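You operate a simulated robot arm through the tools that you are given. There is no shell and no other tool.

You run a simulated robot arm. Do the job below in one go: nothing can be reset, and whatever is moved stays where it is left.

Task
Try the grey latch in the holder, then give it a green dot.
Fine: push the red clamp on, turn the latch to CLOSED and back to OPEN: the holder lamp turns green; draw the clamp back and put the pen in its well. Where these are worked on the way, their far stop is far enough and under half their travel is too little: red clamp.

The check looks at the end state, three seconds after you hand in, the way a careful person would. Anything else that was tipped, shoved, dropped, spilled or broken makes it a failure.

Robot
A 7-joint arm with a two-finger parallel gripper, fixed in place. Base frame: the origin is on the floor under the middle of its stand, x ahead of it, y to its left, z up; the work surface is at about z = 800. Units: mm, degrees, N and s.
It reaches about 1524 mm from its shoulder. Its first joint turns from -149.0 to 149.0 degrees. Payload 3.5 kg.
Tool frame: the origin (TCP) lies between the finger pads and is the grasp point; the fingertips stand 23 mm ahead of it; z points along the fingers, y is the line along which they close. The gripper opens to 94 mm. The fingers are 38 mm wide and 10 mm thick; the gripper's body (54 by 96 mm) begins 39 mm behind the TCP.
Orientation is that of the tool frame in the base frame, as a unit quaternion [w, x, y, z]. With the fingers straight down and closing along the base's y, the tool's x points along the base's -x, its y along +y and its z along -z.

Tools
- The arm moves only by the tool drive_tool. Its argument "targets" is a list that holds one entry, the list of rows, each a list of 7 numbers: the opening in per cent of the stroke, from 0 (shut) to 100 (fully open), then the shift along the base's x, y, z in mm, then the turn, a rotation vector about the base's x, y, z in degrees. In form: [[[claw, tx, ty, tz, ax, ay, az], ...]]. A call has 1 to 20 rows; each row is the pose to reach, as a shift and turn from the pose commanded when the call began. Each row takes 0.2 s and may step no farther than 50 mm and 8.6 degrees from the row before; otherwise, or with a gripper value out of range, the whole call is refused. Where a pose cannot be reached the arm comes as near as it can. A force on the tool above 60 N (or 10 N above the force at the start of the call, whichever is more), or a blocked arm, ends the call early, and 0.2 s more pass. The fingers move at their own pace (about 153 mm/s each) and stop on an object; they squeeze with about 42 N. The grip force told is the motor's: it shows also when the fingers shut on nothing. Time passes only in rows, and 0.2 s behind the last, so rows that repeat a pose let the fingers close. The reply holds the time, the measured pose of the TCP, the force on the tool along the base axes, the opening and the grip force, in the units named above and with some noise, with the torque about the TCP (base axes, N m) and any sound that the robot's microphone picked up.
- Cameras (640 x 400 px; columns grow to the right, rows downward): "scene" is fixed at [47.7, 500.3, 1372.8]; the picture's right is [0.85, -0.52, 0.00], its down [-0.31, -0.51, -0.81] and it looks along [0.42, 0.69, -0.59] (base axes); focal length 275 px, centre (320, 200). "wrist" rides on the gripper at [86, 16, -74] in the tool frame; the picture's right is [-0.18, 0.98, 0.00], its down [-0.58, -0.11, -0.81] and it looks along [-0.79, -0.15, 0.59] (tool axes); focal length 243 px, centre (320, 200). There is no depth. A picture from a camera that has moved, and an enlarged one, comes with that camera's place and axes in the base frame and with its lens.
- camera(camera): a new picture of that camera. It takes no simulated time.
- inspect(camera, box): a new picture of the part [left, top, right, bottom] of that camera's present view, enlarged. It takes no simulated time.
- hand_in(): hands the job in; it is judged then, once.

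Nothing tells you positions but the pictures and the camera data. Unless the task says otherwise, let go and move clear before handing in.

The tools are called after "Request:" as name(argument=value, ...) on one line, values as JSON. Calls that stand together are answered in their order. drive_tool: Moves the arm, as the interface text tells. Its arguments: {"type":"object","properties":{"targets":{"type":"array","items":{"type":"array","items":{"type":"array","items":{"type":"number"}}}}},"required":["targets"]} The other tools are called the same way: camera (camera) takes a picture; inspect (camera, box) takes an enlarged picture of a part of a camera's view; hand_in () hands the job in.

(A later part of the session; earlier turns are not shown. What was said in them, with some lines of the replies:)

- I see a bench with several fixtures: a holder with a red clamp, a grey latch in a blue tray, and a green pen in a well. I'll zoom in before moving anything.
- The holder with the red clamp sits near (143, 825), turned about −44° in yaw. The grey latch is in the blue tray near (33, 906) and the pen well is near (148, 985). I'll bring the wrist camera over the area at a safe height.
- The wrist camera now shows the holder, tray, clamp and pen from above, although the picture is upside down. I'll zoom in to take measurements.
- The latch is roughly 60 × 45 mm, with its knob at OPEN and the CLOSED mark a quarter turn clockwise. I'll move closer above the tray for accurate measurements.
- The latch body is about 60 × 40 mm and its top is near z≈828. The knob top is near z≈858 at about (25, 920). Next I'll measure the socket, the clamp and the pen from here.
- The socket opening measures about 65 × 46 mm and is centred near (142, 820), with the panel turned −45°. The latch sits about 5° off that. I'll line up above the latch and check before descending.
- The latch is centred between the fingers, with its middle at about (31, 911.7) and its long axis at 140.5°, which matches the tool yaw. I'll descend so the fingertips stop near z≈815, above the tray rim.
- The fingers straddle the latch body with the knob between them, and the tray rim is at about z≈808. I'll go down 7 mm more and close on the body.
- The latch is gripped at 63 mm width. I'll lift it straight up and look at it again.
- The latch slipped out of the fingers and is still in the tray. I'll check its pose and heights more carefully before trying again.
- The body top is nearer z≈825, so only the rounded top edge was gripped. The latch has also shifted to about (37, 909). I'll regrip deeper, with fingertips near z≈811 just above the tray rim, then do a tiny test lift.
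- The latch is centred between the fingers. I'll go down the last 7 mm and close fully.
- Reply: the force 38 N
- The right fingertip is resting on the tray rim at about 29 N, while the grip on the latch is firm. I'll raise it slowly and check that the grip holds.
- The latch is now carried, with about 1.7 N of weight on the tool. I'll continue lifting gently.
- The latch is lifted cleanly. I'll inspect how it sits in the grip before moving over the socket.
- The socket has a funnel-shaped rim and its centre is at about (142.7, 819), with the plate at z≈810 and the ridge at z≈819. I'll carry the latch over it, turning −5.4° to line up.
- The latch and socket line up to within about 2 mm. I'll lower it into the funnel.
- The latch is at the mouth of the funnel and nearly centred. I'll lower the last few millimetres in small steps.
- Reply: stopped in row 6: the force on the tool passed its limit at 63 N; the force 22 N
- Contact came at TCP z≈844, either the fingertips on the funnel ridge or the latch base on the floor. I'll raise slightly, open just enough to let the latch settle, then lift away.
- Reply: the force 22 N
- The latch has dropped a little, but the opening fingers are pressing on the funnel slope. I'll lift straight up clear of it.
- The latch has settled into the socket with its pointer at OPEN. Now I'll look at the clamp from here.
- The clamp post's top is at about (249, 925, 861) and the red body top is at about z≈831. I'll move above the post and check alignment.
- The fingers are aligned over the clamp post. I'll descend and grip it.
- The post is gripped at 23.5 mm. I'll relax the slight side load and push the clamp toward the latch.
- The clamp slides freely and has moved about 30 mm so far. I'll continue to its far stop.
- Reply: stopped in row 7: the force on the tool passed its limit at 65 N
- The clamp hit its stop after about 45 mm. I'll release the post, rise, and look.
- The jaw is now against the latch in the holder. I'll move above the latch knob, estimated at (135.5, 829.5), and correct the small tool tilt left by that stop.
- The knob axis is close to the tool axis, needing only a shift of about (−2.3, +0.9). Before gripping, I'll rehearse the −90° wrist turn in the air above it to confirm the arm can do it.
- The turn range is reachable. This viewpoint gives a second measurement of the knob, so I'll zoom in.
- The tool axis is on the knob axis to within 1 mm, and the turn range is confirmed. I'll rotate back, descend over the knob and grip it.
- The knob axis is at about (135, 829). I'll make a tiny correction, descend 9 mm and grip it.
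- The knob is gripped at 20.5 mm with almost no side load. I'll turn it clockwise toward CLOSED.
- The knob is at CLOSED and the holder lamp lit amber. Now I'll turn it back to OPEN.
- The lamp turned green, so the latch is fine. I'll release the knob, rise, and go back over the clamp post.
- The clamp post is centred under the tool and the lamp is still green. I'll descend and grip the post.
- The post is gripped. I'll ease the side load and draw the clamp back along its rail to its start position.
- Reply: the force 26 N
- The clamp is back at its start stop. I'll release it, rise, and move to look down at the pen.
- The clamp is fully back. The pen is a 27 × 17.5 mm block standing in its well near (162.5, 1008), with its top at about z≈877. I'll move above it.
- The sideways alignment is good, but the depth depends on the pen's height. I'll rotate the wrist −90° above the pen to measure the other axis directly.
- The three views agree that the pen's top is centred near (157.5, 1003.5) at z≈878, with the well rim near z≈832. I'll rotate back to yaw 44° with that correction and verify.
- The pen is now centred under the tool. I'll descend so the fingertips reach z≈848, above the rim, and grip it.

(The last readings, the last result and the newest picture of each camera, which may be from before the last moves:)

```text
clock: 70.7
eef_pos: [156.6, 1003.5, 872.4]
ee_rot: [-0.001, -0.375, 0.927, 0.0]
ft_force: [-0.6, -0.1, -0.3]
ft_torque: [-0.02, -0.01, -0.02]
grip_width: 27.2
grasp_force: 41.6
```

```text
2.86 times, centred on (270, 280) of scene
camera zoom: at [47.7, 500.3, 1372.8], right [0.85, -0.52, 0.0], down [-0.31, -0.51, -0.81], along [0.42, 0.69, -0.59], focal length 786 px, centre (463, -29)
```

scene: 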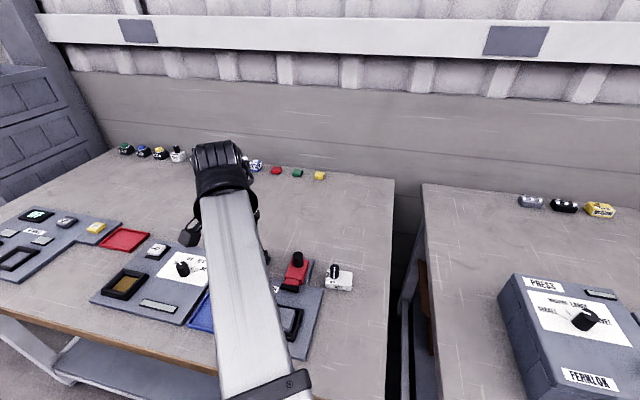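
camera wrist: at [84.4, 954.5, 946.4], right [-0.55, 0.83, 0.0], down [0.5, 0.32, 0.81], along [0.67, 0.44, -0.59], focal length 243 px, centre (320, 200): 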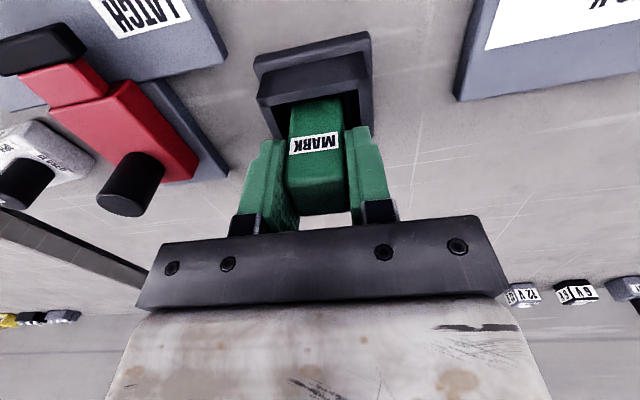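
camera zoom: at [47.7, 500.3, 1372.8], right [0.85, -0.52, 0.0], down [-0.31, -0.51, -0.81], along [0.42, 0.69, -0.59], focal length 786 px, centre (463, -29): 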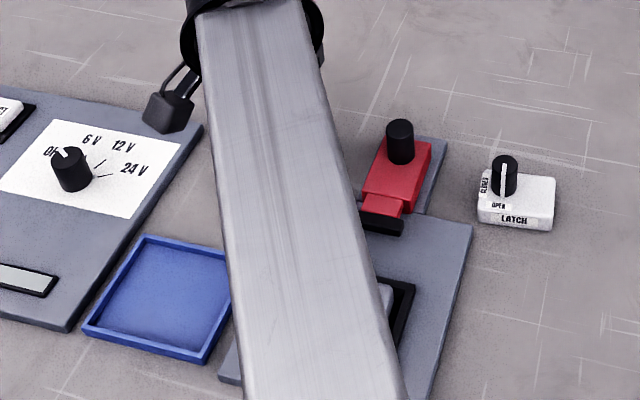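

The pen is gripped at 27.2 mm with no side load, at pose (156.6, 1003.5, 872.4), which I'll use for putting it back. I'll lift it straight out.

Request:
drive_tool(targets=[[[0, 0, 0, 4, 0, 0, 0], [0, 0, 0, 10, 0, 0, 0], [0, 0, 0, 20, 0, 0, 0], [0, 0, 0, 30, 0, 0, 0], [0, 0, 0, 42, 0, 0, 0], [0, 0, 0, 54, 0, 0, 0], [0, 0, 0, 66, 0, 0, 0], [0, 0, 0, 80, 0, 0, 0], [0, 0, 0, 95, 0, 0, 0], [0, 0, 0, 110, 0, 0, 0], [0, 0, 0, 120, 0, 0, 0], [0, 0, 0, 120, 0, 0, 0]]])

Request:
camera(camera="wrist")

Request:
camera(camera="scene")

```text
clock: 73.3
eef_pos: [157.1, 1003.9, 991.3]
ee_rot: [-0.001, -0.375, 0.927, 0.0]
ft_force: [-0.1, 0.1, -0.3]
ft_torque: [0.02, 0.02, -0.01]
grip_width: 27.0
grasp_force: 41.9
```

```text
taken
camera wrist: at [84.9, 954.1, 1066.1], right [-0.55, 0.83, 0.0], down [0.5, 0.33, 0.81], along [0.67, 0.44, -0.59], focal length 243 px, centre (320, 200)
```

wrist: 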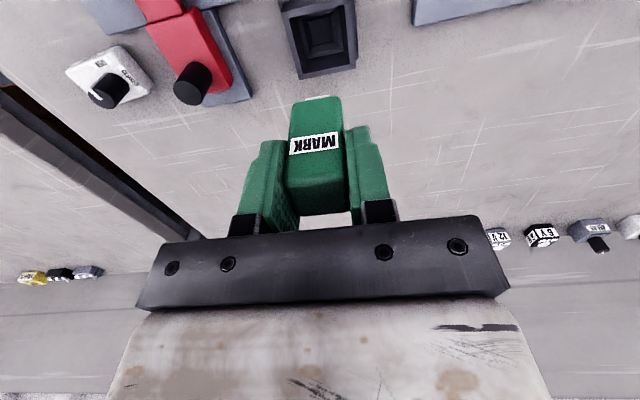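

```text
taken
```

scene: 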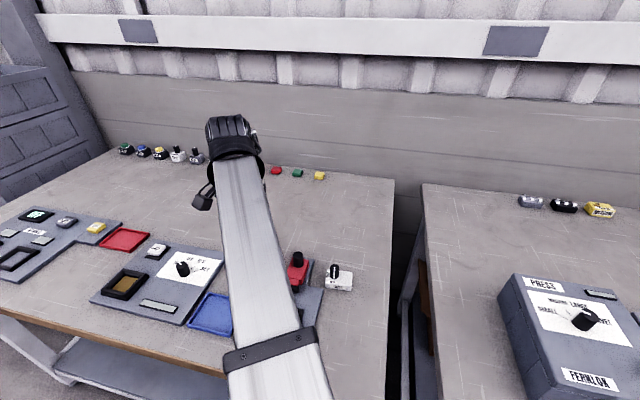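

Request:
inspect(camera="wrist", box=[240, 0, 400, 220])

Request:
inspect(camera="wrist", box=[270, 70, 370, 150])

```text
1.82 times, centred on (320, 110) of wrist
camera zoom: at [84.9, 954.1, 1066.1], right [-0.55, 0.83, 0.0], down [0.5, 0.33, 0.81], along [0.67, 0.44, -0.59], focal length 441 px, centre (320, 364)
```

zoom: 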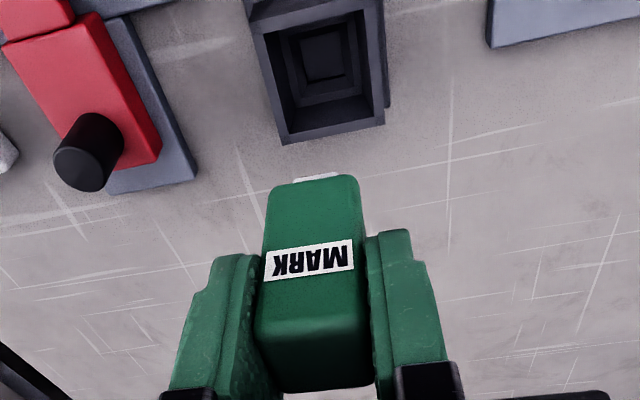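

```text
5.00 times, centred on (320, 110) of wrist
camera zoom: at [84.9, 954.1, 1066.1], right [-0.55, 0.83, 0.0], down [0.5, 0.33, 0.81], along [0.67, 0.44, -0.59], focal length 1213 px, centre (320, 650)
```

zoom: 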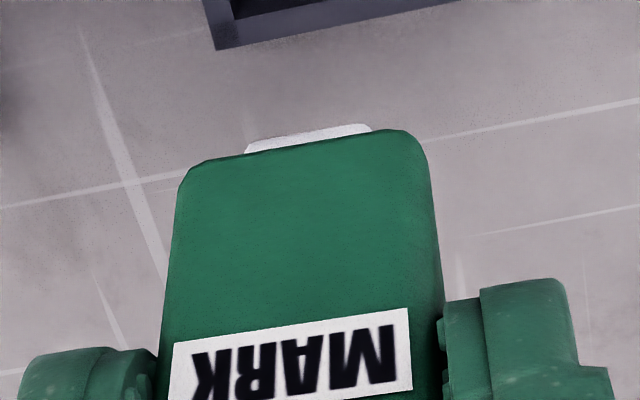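

The pen has a white felt tip at its bottom, about 62 mm below the TCP. I'll carry it above the free right half of the latch top, near (153, 807).

Request:
drive_tool(targets=[[[0, -0.5, -20, 0, 0, 0, 0], [0, -1.5, -55, 0, 0, 0, 0.3], [0, -2.5, -95, 0, 0, 0, 0.6], [0, -3.5, -135, 0, 0, 0, 0.8], [0, -4.2, -170, 0, 0, 0, 1], [0, -4.6, -195.2, 0, 0, 0, 1], [0, -4.6, -195.2, -25, 0, 0, 1], [0, -4.6, -195.2, -50, 0, 0, 1], [0, -4.6, -195.2, -60, 0, 0, 1], [0, -4.6, -195.2, -60, 0, 0, 1], [0, -4.6, -195.2, -60, 0, 0, 1]]])

Request:
camera(camera="wrist")

Request:
inspect(camera="wrist", box=[220, 0, 440, 160])

Request:
inspect(camera="scene", box=[200, 210, 360, 350])

```text
clock: 75.7
eef_pos: [152.2, 808.1, 932.6]
ee_rot: [-0.001, -0.383, 0.924, 0.0]
ft_force: [0.0, -0.1, -0.9]
ft_torque: [0.0, -0.02, 0.04]
grip_width: 27.3
grasp_force: 41.9
```

```text
taken
camera wrist: at [80.4, 756.9, 1006.1], right [-0.56, 0.83, 0.0], down [0.49, 0.33, 0.81], along [0.66, 0.46, -0.59], focal length 243 px, centre (320, 200)
```

wrist: 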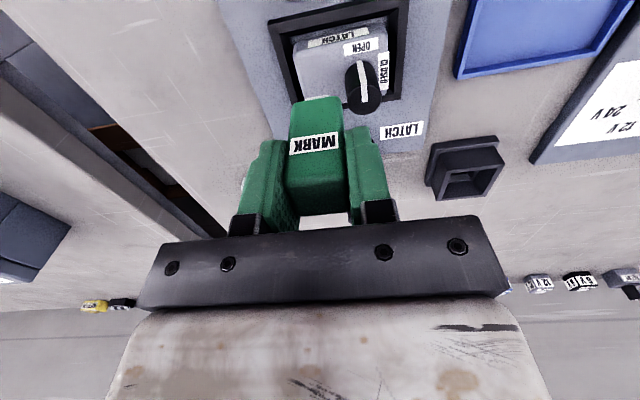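

```text
2.50 times, centred on (330, 80) of wrist
camera zoom: at [80.4, 756.9, 1006.1], right [-0.56, 0.83, 0.0], down [0.49, 0.33, 0.81], along [0.66, 0.46, -0.59], focal length 606 px, centre (295, 500)
```

zoom: 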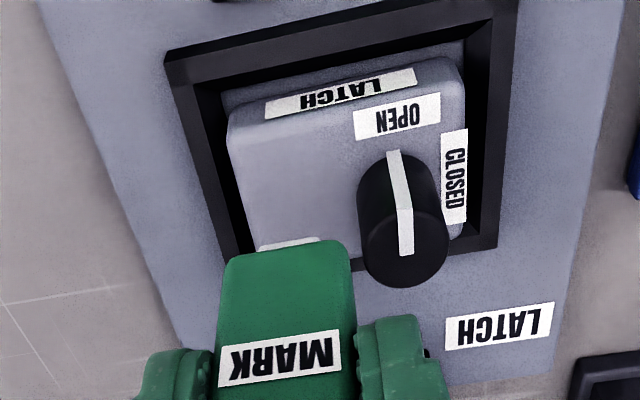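

```text
2.86 times, centred on (280, 280) of scene
camera zoom: at [47.7, 500.3, 1372.8], right [0.85, -0.52, 0.0], down [-0.31, -0.51, -0.81], along [0.42, 0.69, -0.59], focal length 786 px, centre (434, -29)
```

zoom: 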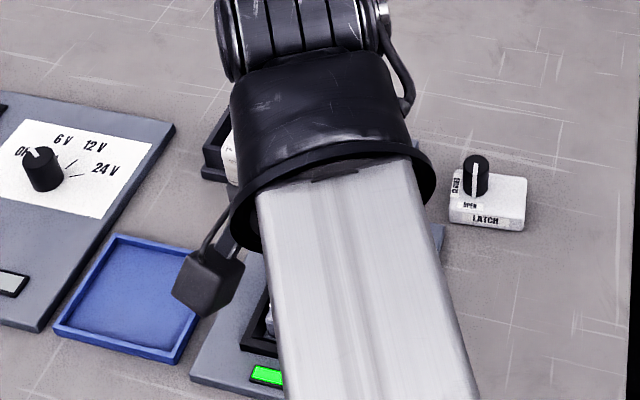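

The lamp is still green and the pen is above the clear right half of the latch, about 4.5 mm from the knob. I'll lower it toward the surface.

Request:
drive_tool(targets=[[[0, 0.5, 0, -8, 0, 0, 0], [0, 0.5, 0, -16, 0, 0, 0], [0, 0.5, 0, -22, 0, 0, 0], [0, 0.5, 0, -27, 0, 0, 0], [0, 0.5, 0, -30, 0, 0, 0], [0, 0.5, 0, -30, 0, 0, 0]]])

Request:
inspect(camera="wrist", box=[220, 20, 440, 180])

```text
clock: 77.1
eef_pos: [154.1, 808.6, 903.4]
ee_rot: [-0.001, -0.382, 0.924, 0.0]
ft_force: [0.1, -0.7, -1.4]
ft_torque: [-0.02, 0.03, 0.0]
grip_width: 27.1
grasp_force: 41.9
```

```text
2.50 times, centred on (330, 100) of wrist
camera zoom: at [81.5, 757.6, 976.0], right [-0.56, 0.83, 0.0], down [0.49, 0.33, 0.81], along [0.66, 0.46, -0.59], focal length 606 px, centre (295, 450)
```

zoom: 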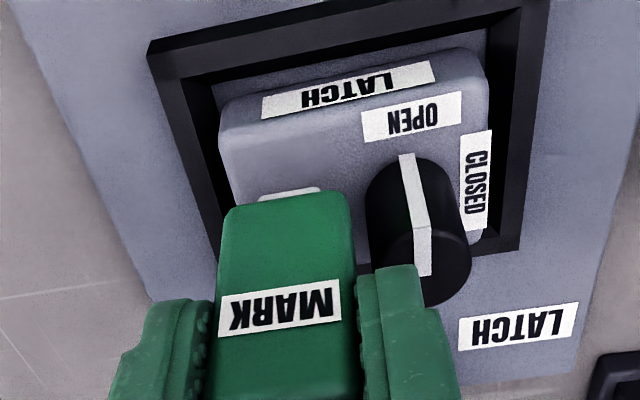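

Request:
drive_tool(targets=[[[0, 0, 0, -1.5, 0, 0, 0], [0, 0, 0, -3, 0, 0, 0], [0, 0, 0, -4.5, 0, 0, 0], [0, 0, 0, -6, 0, 0, 0], [0, 0, 0, -6, 0, 0, 0]]])

Request:
inspect(camera="wrist", box=[220, 20, 440, 180])

```text
clock: 78.3
eef_pos: [152.1, 807.6, 896.0]
ee_rot: [-0.002, -0.383, 0.924, 0.0]
ft_force: [0.1, -0.6, 0.2]
ft_torque: [-0.04, -0.02, 0.03]
grip_width: 27.2
grasp_force: 42.1
```

```text
2.50 times, centred on (330, 100) of wrist
camera zoom: at [81.3, 757.1, 969.8], right [-0.56, 0.83, 0.0], down [0.49, 0.33, 0.81], along [0.66, 0.46, -0.59], focal length 606 px, centre (295, 450)
```

zoom: 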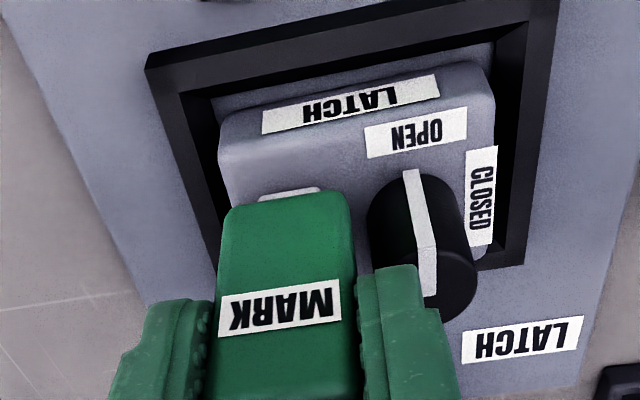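

There's no contact yet, so I'll continue down in 1 mm steps.

Request:
drive_tool(targets=[[[0, 0, 0, -1, 0, 0, 0], [0, 0, 0, -2, 0, 0, 0], [0, 0, 0, -3, 0, 0, 0], [0, 0, 0, -3, 0, 0, 0]]])

```text
clock: 79.3
eef_pos: [152.6, 807.8, 895.1]
ee_rot: [0.0, -0.383, 0.924, 0.002]
ft_force: [-0.7, -0.3, 20.9]
ft_torque: [-0.04, 0.11, 0.0]
grip_width: 27.1
grasp_force: 42.1
```

The tip is pressed on the latch with about 21 N. I'll check, then lift straight up to look for the dot.

Request:
inspect(camera="wrist", box=[220, 20, 440, 180])

Request:
drive_tool(targets=[[[0, 0, 0, 0, 0, 0, 0], [0, 0, 0, 2, 0, 0, 0], [0, 0, 0, 5, 0, 0, 0], [0, 0, 0, 12, 0, 0, 0], [0, 0, 0, 25, 0, 0, 0], [0, 0, 0, 45, 0, 0, 0], [0, 0, 0, 70, 0, 0, 0], [0, 10, 10, 95, 0, 0, 0], [0, 25, 25, 110, 0, 0, 0], [0, 25, 25, 110, 0, 0, 0]]])

Request:
camera(camera="wrist")

Request:
inspect(camera="wrist", box=[240, 0, 420, 130])

Request:
inspect(camera="scene", box=[200, 250, 330, 360])

```text
2.50 times, centred on (330, 100) of wrist
camera zoom: at [81.2, 757.0, 968.0], right [-0.56, 0.83, 0.0], down [0.49, 0.33, 0.81], along [0.66, 0.46, -0.59], focal length 606 px, centre (295, 450)
```

zoom: 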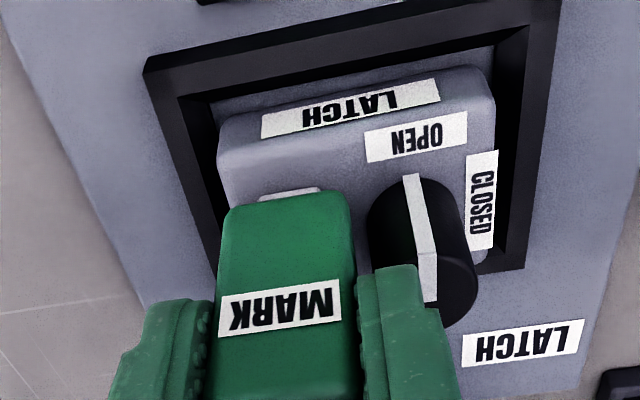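

```text
clock: 81.5
eef_pos: [179.6, 835.3, 1003.6]
ee_rot: [0.0, -0.383, 0.924, 0.001]
ft_force: [-0.2, -0.6, -0.3]
ft_torque: [0.03, -0.03, 0.0]
grip_width: 27.1
grasp_force: 42.4
```

```text
taken
camera wrist: at [108.1, 784.0, 1077.2], right [-0.56, 0.83, 0.0], down [0.49, 0.33, 0.81], along [0.66, 0.46, -0.59], focal length 243 px, centre (320, 200)
```

wrist: 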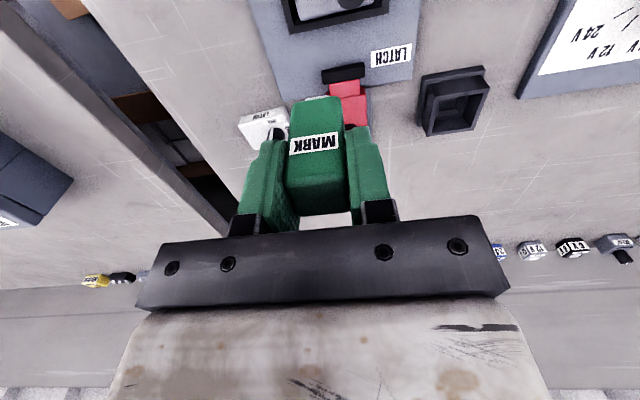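

```text
3.08 times, centred on (330, 65) of wrist
camera zoom: at [108.1, 784.0, 1077.2], right [-0.56, 0.83, 0.0], down [0.49, 0.33, 0.81], along [0.66, 0.46, -0.59], focal length 746 px, centre (289, 615)
```

zoom: 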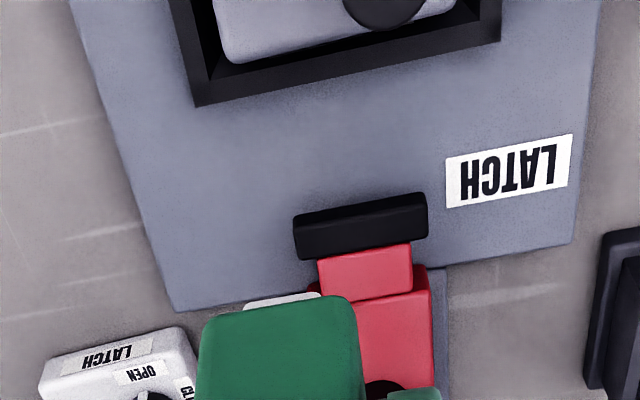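

```text
3.64 times, centred on (265, 305) of scene
camera zoom: at [47.7, 500.3, 1372.8], right [0.85, -0.52, 0.0], down [-0.31, -0.51, -0.81], along [0.42, 0.69, -0.59], focal length 1001 px, centre (520, -182)
```

zoom: 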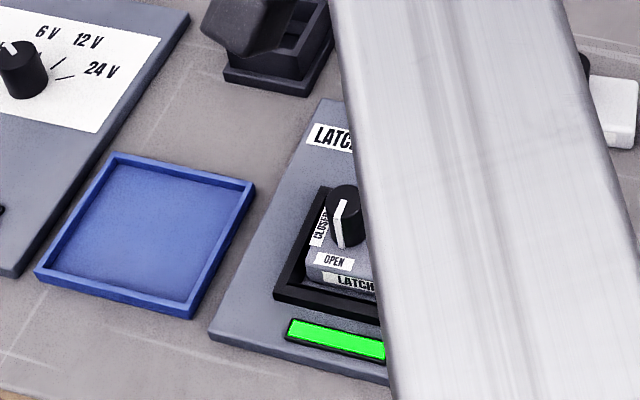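

I can't see the dot area from here, so I'll shift the camera to look at the latch top.

Request:
drive_tool(targets=[[[0, -25, -25, 0, 0, 0, 0], [0, -55, -55, 0, 0, 0, 0], [0, -80, -80, 0, 0, 0, 0], [0, -85, -85, 0, 0, 0, 0], [0, -85, -85, 0, 0, 0, 0]]])

Request:
camera(camera="wrist")

Request:
inspect(camera="wrist", box=[240, 0, 420, 130])

```text
clock: 82.7
eef_pos: [93.1, 748.1, 1003.9]
ee_rot: [-0.001, -0.383, 0.924, 0.0]
ft_force: [-0.3, 0.1, -0.8]
ft_torque: [-0.03, -0.02, 0.04]
grip_width: 26.9
grasp_force: 42.1
```

```text
taken
camera wrist: at [21.5, 697.0, 1078.3], right [-0.56, 0.83, 0.0], down [0.49, 0.33, 0.81], along [0.66, 0.46, -0.59], focal length 243 px, centre (320, 200)
```

wrist: 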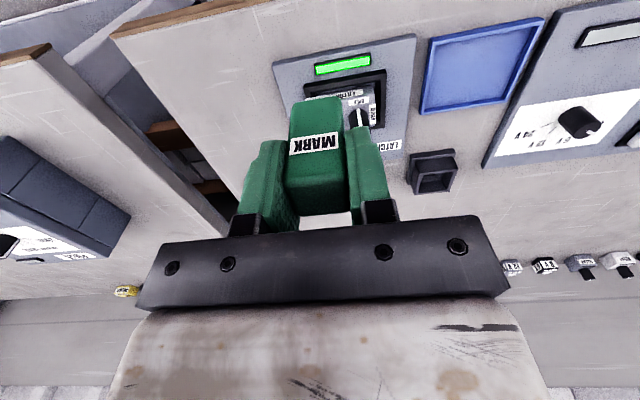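

```text
3.08 times, centred on (330, 65) of wrist
camera zoom: at [21.5, 697.0, 1078.3], right [-0.56, 0.83, 0.0], down [0.49, 0.33, 0.81], along [0.66, 0.46, -0.59], focal length 746 px, centre (289, 615)
```

zoom: 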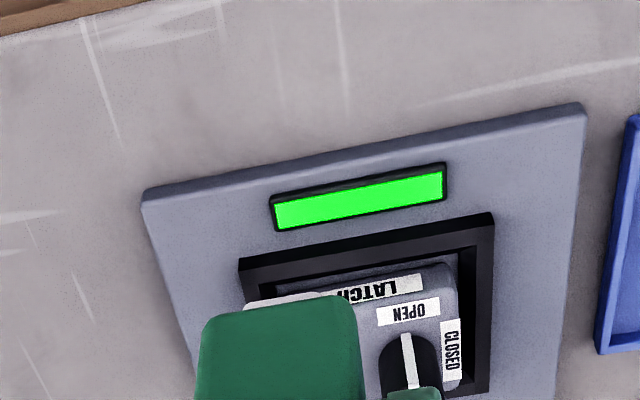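

Request:
drive_tool(targets=[[[0, 30, -15, 0, 0, 0, 0], [0, 60, -25, 0, 0, 0, 0], [0, 75, -10, 0, 0, 0, 0], [0, 75, -10, 0, 0, 0, 0]]])

Request:
camera(camera="wrist")

Request:
inspect(camera="wrist", box=[320, 0, 460, 110])

Request:
inspect(camera="scene", box=[200, 250, 330, 360])

```text
clock: 83.7
eef_pos: [167.5, 737.4, 1004.6]
ee_rot: [-0.002, -0.383, 0.924, 0.001]
ft_force: [0.8, 0.3, -0.5]
ft_torque: [-0.01, 0.02, -0.01]
grip_width: 27.2
grasp_force: 41.6
```

```text
taken
camera wrist: at [95.4, 687.5, 1077.8], right [-0.56, 0.83, 0.0], down [0.49, 0.33, 0.81], along [0.66, 0.46, -0.59], focal length 243 px, centre (320, 200)
```

wrist: 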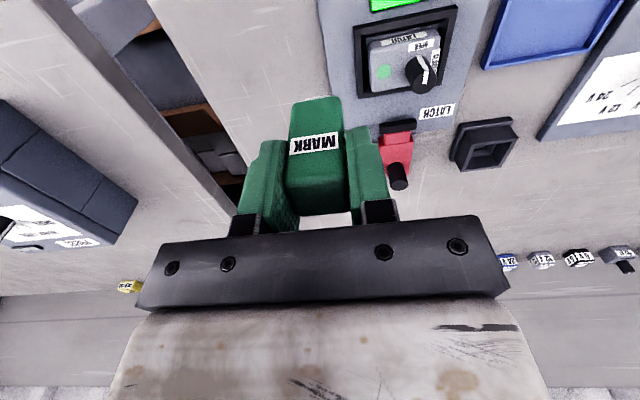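

```text
3.64 times, centred on (390, 55) of wrist
camera zoom: at [95.4, 687.5, 1077.8], right [-0.56, 0.83, 0.0], down [0.49, 0.33, 0.81], along [0.66, 0.46, -0.59], focal length 882 px, centre (66, 727)
```

zoom: 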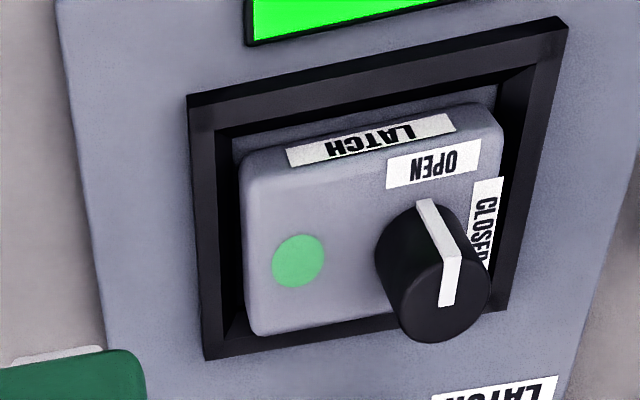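

```text
3.64 times, centred on (265, 305) of scene
camera zoom: at [47.7, 500.3, 1372.8], right [0.85, -0.52, 0.0], down [-0.31, -0.51, -0.81], along [0.42, 0.69, -0.59], focal length 1001 px, centre (520, -182)
```

zoom: 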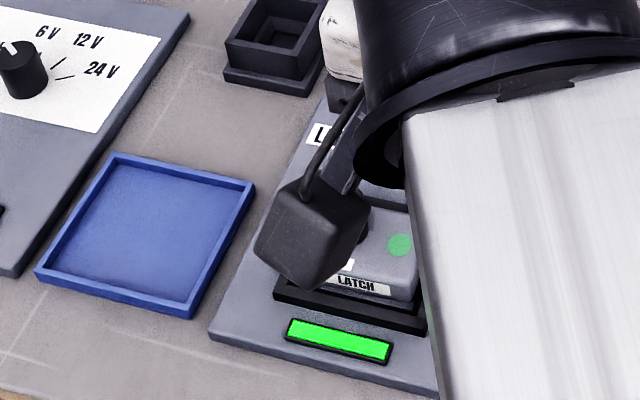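

The green dot is clearly on the latch and the lamp is still green. Now I'll carry the pen back over its well using the exact reverse of my commanded moves.

Request:
drive_tool(targets=[[[0, -1, 25, 0, 0, 0, 0], [0, -3, 65, 0, 0, 0, -0.3], [0, -5, 110, 0, 0, 0, -0.5], [0, -7, 155, 0, 0, 0, -0.7], [0, -8.5, 200, 0, 0, 0, -0.9], [0, -10, 240, 0, 0, 0, -1], [0, -10.9, 265.2, 0, 0, 0, -1], [0, -10.9, 265.2, -25, 0, 0, -1], [0, -10.9, 265.2, -50, 0, 0, -1], [0, -10.9, 265.2, -75, 0, 0, -1], [0, -10.9, 265.2, -85, 0, 0, -1], [0, -10.9, 265.2, -85, 0, 0, -1], [0, -10.9, 265.2, -85, 0, 0, -1]]])

Request:
camera(camera="wrist")

Request:
inspect(camera="wrist", box=[230, 0, 410, 160])

```text
clock: 86.5
eef_pos: [155.8, 1002.1, 916.9]
ee_rot: [-0.001, -0.375, 0.927, 0.001]
ft_force: [0.9, 0.1, -1.1]
ft_torque: [0.01, 0.02, 0.02]
grip_width: 27.0
grasp_force: 42.4
```

```text
taken
camera wrist: at [84.1, 952.7, 991.6], right [-0.55, 0.83, 0.0], down [0.5, 0.32, 0.81], along [0.67, 0.44, -0.59], focal length 243 px, centre (320, 200)
```

wrist: 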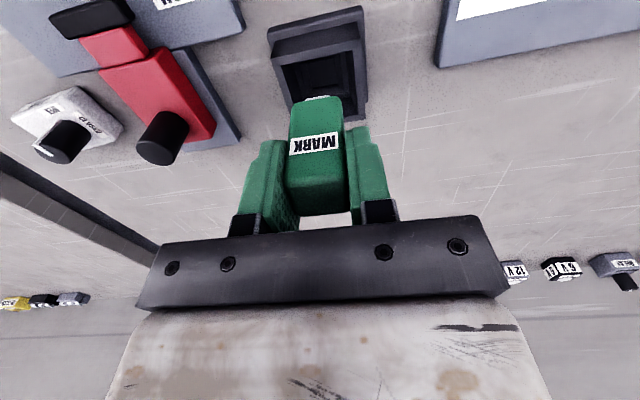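

```text
2.50 times, centred on (320, 80) of wrist
camera zoom: at [84.1, 952.7, 991.6], right [-0.55, 0.83, 0.0], down [0.5, 0.32, 0.81], along [0.67, 0.44, -0.59], focal length 606 px, centre (320, 500)
```

zoom: 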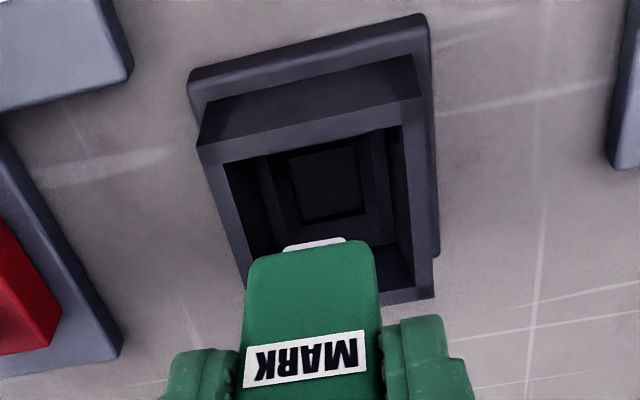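

Request:
drive_tool(targets=[[[0, 0, 0, -3, 0, 0, 0], [0, 0, 0, -6, 0, 0, 0], [0, 0, 0, -6, 0, 0, 0], [0, 0, 0, -6, 0, 0, 0]]])

Request:
inspect(camera="wrist", box=[230, 0, 410, 160])

```text
clock: 87.5
eef_pos: [157.6, 1003.6, 910.7]
ee_rot: [-0.002, -0.375, 0.927, 0.0]
ft_force: [0.1, 0.1, -1.4]
ft_torque: [0.01, 0.0, 0.0]
grip_width: 27.2
grasp_force: 41.4
```

```text
2.50 times, centred on (320, 80) of wrist
camera zoom: at [84.4, 953.4, 985.2], right [-0.55, 0.83, 0.0], down [0.5, 0.32, 0.81], along [0.67, 0.44, -0.59], focal length 606 px, centre (320, 500)
```

zoom: 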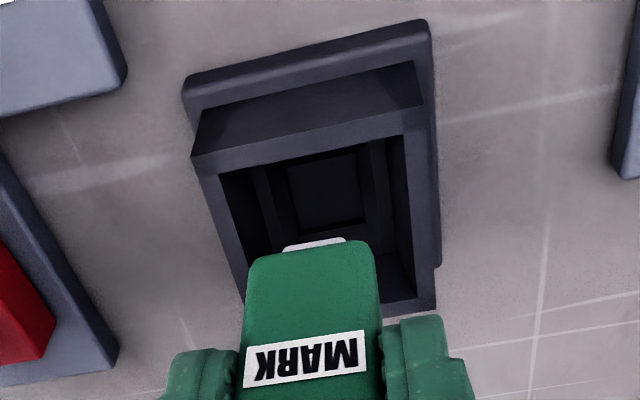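

I'm back on the grip axis. I'll lower the pen into the well in decreasing steps.

Request:
drive_tool(targets=[[[0, 0, 0.5, -6, 0, 0, 0], [0, 0, 0.5, -12, 0, 0, 0], [0, 0, 0.5, -18, 0, 0, 0], [0, 0, 0.5, -24, 0, 0, 0], [0, 0, 0.5, -30, 0, 0, 0], [0, 0, 0.5, -34, 0, 0, 0], [0, 0, 0.5, -37, 0, 0, 0], [0, 0, 0.5, -39, 0, 0, 0], [0, 0, 0.5, -39, 0, 0, 0]]])

Request:
camera(camera="wrist")

```text
clock: 89.5
eef_pos: [157.3, 1004.9, 874.1]
ee_rot: [-0.001, -0.375, 0.927, 0.0]
ft_force: [-0.1, 0.0, -1.1]
ft_torque: [0.0, 0.01, 0.01]
grip_width: 27.3
grasp_force: 41.9
```

```text
taken
camera wrist: at [84.6, 954.7, 946.6], right [-0.55, 0.83, 0.0], down [0.5, 0.32, 0.81], along [0.67, 0.44, -0.59], focal length 243 px, centre (320, 200)
```

wrist: 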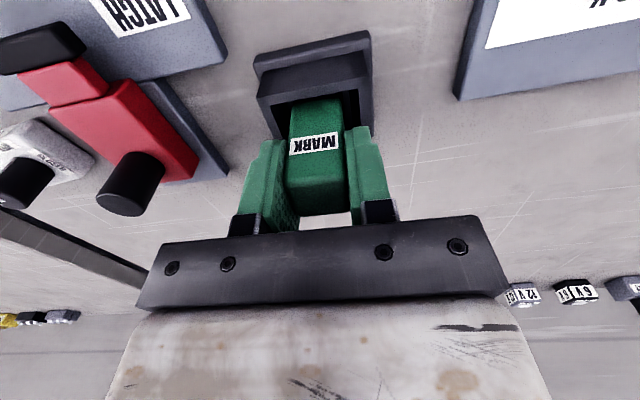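

The pen is back in the well with no contact force yet. I'll lower 1–2 mm more until it touches bottom.

Request:
drive_tool(targets=[[[0, 0, 0, -1, 0, 0, 0], [0, 0, 0, -1.5, 0, 0, 0], [0, 0, 0, -1.5, 0, 0, 0]]])

```text
clock: 90.3
eef_pos: [157.8, 1005.1, 873.1]
ee_rot: [0.0, -0.375, 0.927, 0.001]
ft_force: [1.3, 1.4, 6.9]
ft_torque: [0.04, -0.13, 0.02]
grip_width: 26.9
grasp_force: 41.9
```

The pen has touched the bottom of its well at about 7 N. I'll release it, lift straight up and check.

Request:
drive_tool(targets=[[[35, 0, 0, 0, 0, 0, 0], [50, 0, 0, 0, 0, 0, 0], [60, 0, 0, 0, 0, 0, 0], [60, 0, 0, 0, 0, 0, 0], [60, 0, 0, 8, 0, 0, 0], [60, 0, 0, 20, 0, 0, 0], [60, 0, 0, 36, 0, 0, 0], [60, 0, 0, 56, 0, 0, 0], [60, 0, 0, 80, 0, 0, 0], [60, -20, -20, 110, 0, 0, 0], [60, -50, -50, 130, 0, 0, 0], [60, -70, -70, 140, 0, 0, 0], [60, -70, -70, 140, 0, 0, 0]]])

Request:
camera(camera="wrist")

Request:
inspect(camera="wrist", box=[100, 0, 420, 200])

```text
clock: 93.1
eef_pos: [85.9, 933.3, 1011.9]
ee_rot: [-0.002, -0.375, 0.927, 0.0]
ft_force: [-0.4, -0.6, 0.7]
ft_torque: [0.0, -0.01, 0.0]
grip_width: 56.3
grasp_force: 0.0
```

```text
taken
camera wrist: at [14.5, 883.7, 1085.3], right [-0.55, 0.83, 0.0], down [0.5, 0.32, 0.81], along [0.67, 0.44, -0.59], focal length 243 px, centre (320, 200)
```

wrist: 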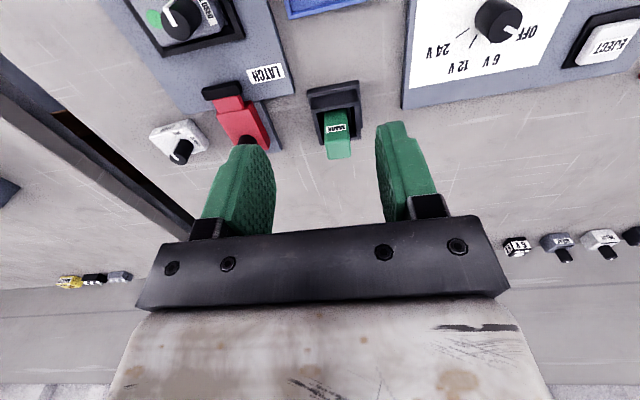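

```text
2.00 times, centred on (260, 100) of wrist
camera zoom: at [14.5, 883.7, 1085.3], right [-0.55, 0.83, 0.0], down [0.5, 0.32, 0.81], along [0.67, 0.44, -0.59], focal length 485 px, centre (440, 400)
```

zoom: 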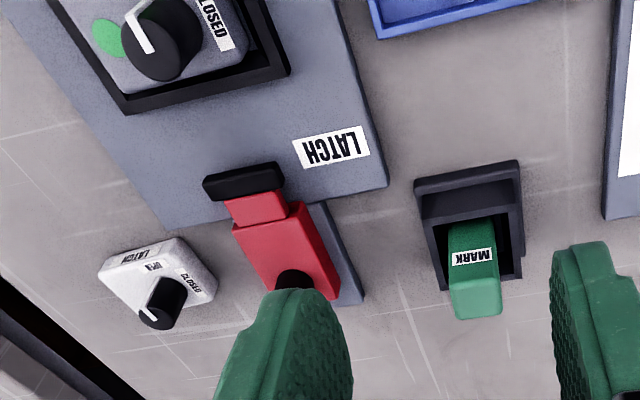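

Everything looks in place: the pen is in its well, the clamp is back and the dotted latch is in the holder. I'll move the arm clear for a final overall check.

Request:
drive_tool(targets=[[[60, 0, 0, 40, 0, 0, 0], [60, 10, 0, 80, 0, 0, -3], [60, 40, 0, 110, 0, 0, -6], [60, 80, 0, 140, 0, 0, -9], [60, 125, 0, 160, 0, 0, -13], [60, 170, 0, 170, 0, 0, -17], [60, 215, 0, 175, 0, 0, -21], [60, 260, 0, 177, 0, 0, -25], [60, 305, 0, 177, 0, 0, -29], [60, 350, 0, 177, 0, 0, -33], [60, 395, 0, 177, 0, 0, -37], [60, 440, 0, 177, 0, 0, -41], [60, 480, 0, 177, 0, 0, -44], [60, 480, 0, 177, 0, 0, -44]]])

Request:
camera(camera="scene")

Request:
inspect(camera="scene", box=[180, 220, 380, 370])

```text
clock: 96.1
eef_pos: [567.9, 934.6, 1188.7]
ee_rot: [-0.001, 0.001, 1.0, 0.001]
ft_force: [-0.7, 0.1, -0.7]
ft_torque: [-0.01, 0.0, 0.03]
grip_width: 56.5
grasp_force: 0.0
```

```text
taken
```

scene: 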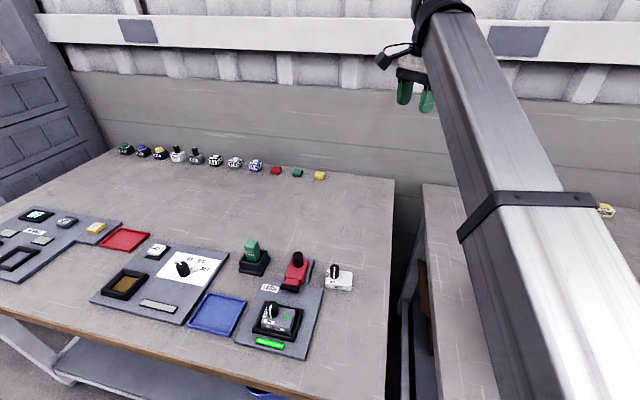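

```text
2.67 times, centred on (280, 295) of scene
camera zoom: at [47.7, 500.3, 1372.8], right [0.85, -0.52, 0.0], down [-0.31, -0.51, -0.81], along [0.42, 0.69, -0.59], focal length 734 px, centre (427, -53)
```

zoom: 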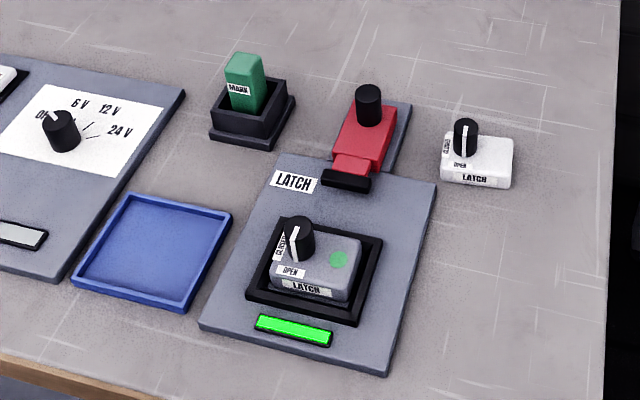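

The final view shows the lamp green, the dotted latch at OPEN in the holder, and the clamp drawn back. The pen is in its well, nothing else has moved, and the arm is clear, so I'm handing in.

Request:
hand_in()

```text
The job is handed in.
```

The grey latch passed its trial in the holder and now has a green dot, and the job is handed in. I haven't seen the result of the check.

- **Trial:** I pushed the red clamp to its far stop, turned the latch to CLOSED (the lamp went amber) and back to OPEN. The lamp turned green and was still green at the end.
- **Dot:** There is one green dot on the clear right side of the latch's top, away from the knob and labels.
- **End state:** The latch is still in the holder at OPEN, since the task didn't say to return it to the blue tray. The clamp is drawn fully back, the pen is in its well, and the arm is clear with its gripper empty.

On the first try the latch slipped out of the fingers and slid about 6 mm inside its tray. While regripping it, a fingertip pressed on the tray rim with about 29 N. In the final picture the tray and everything else are where they started.
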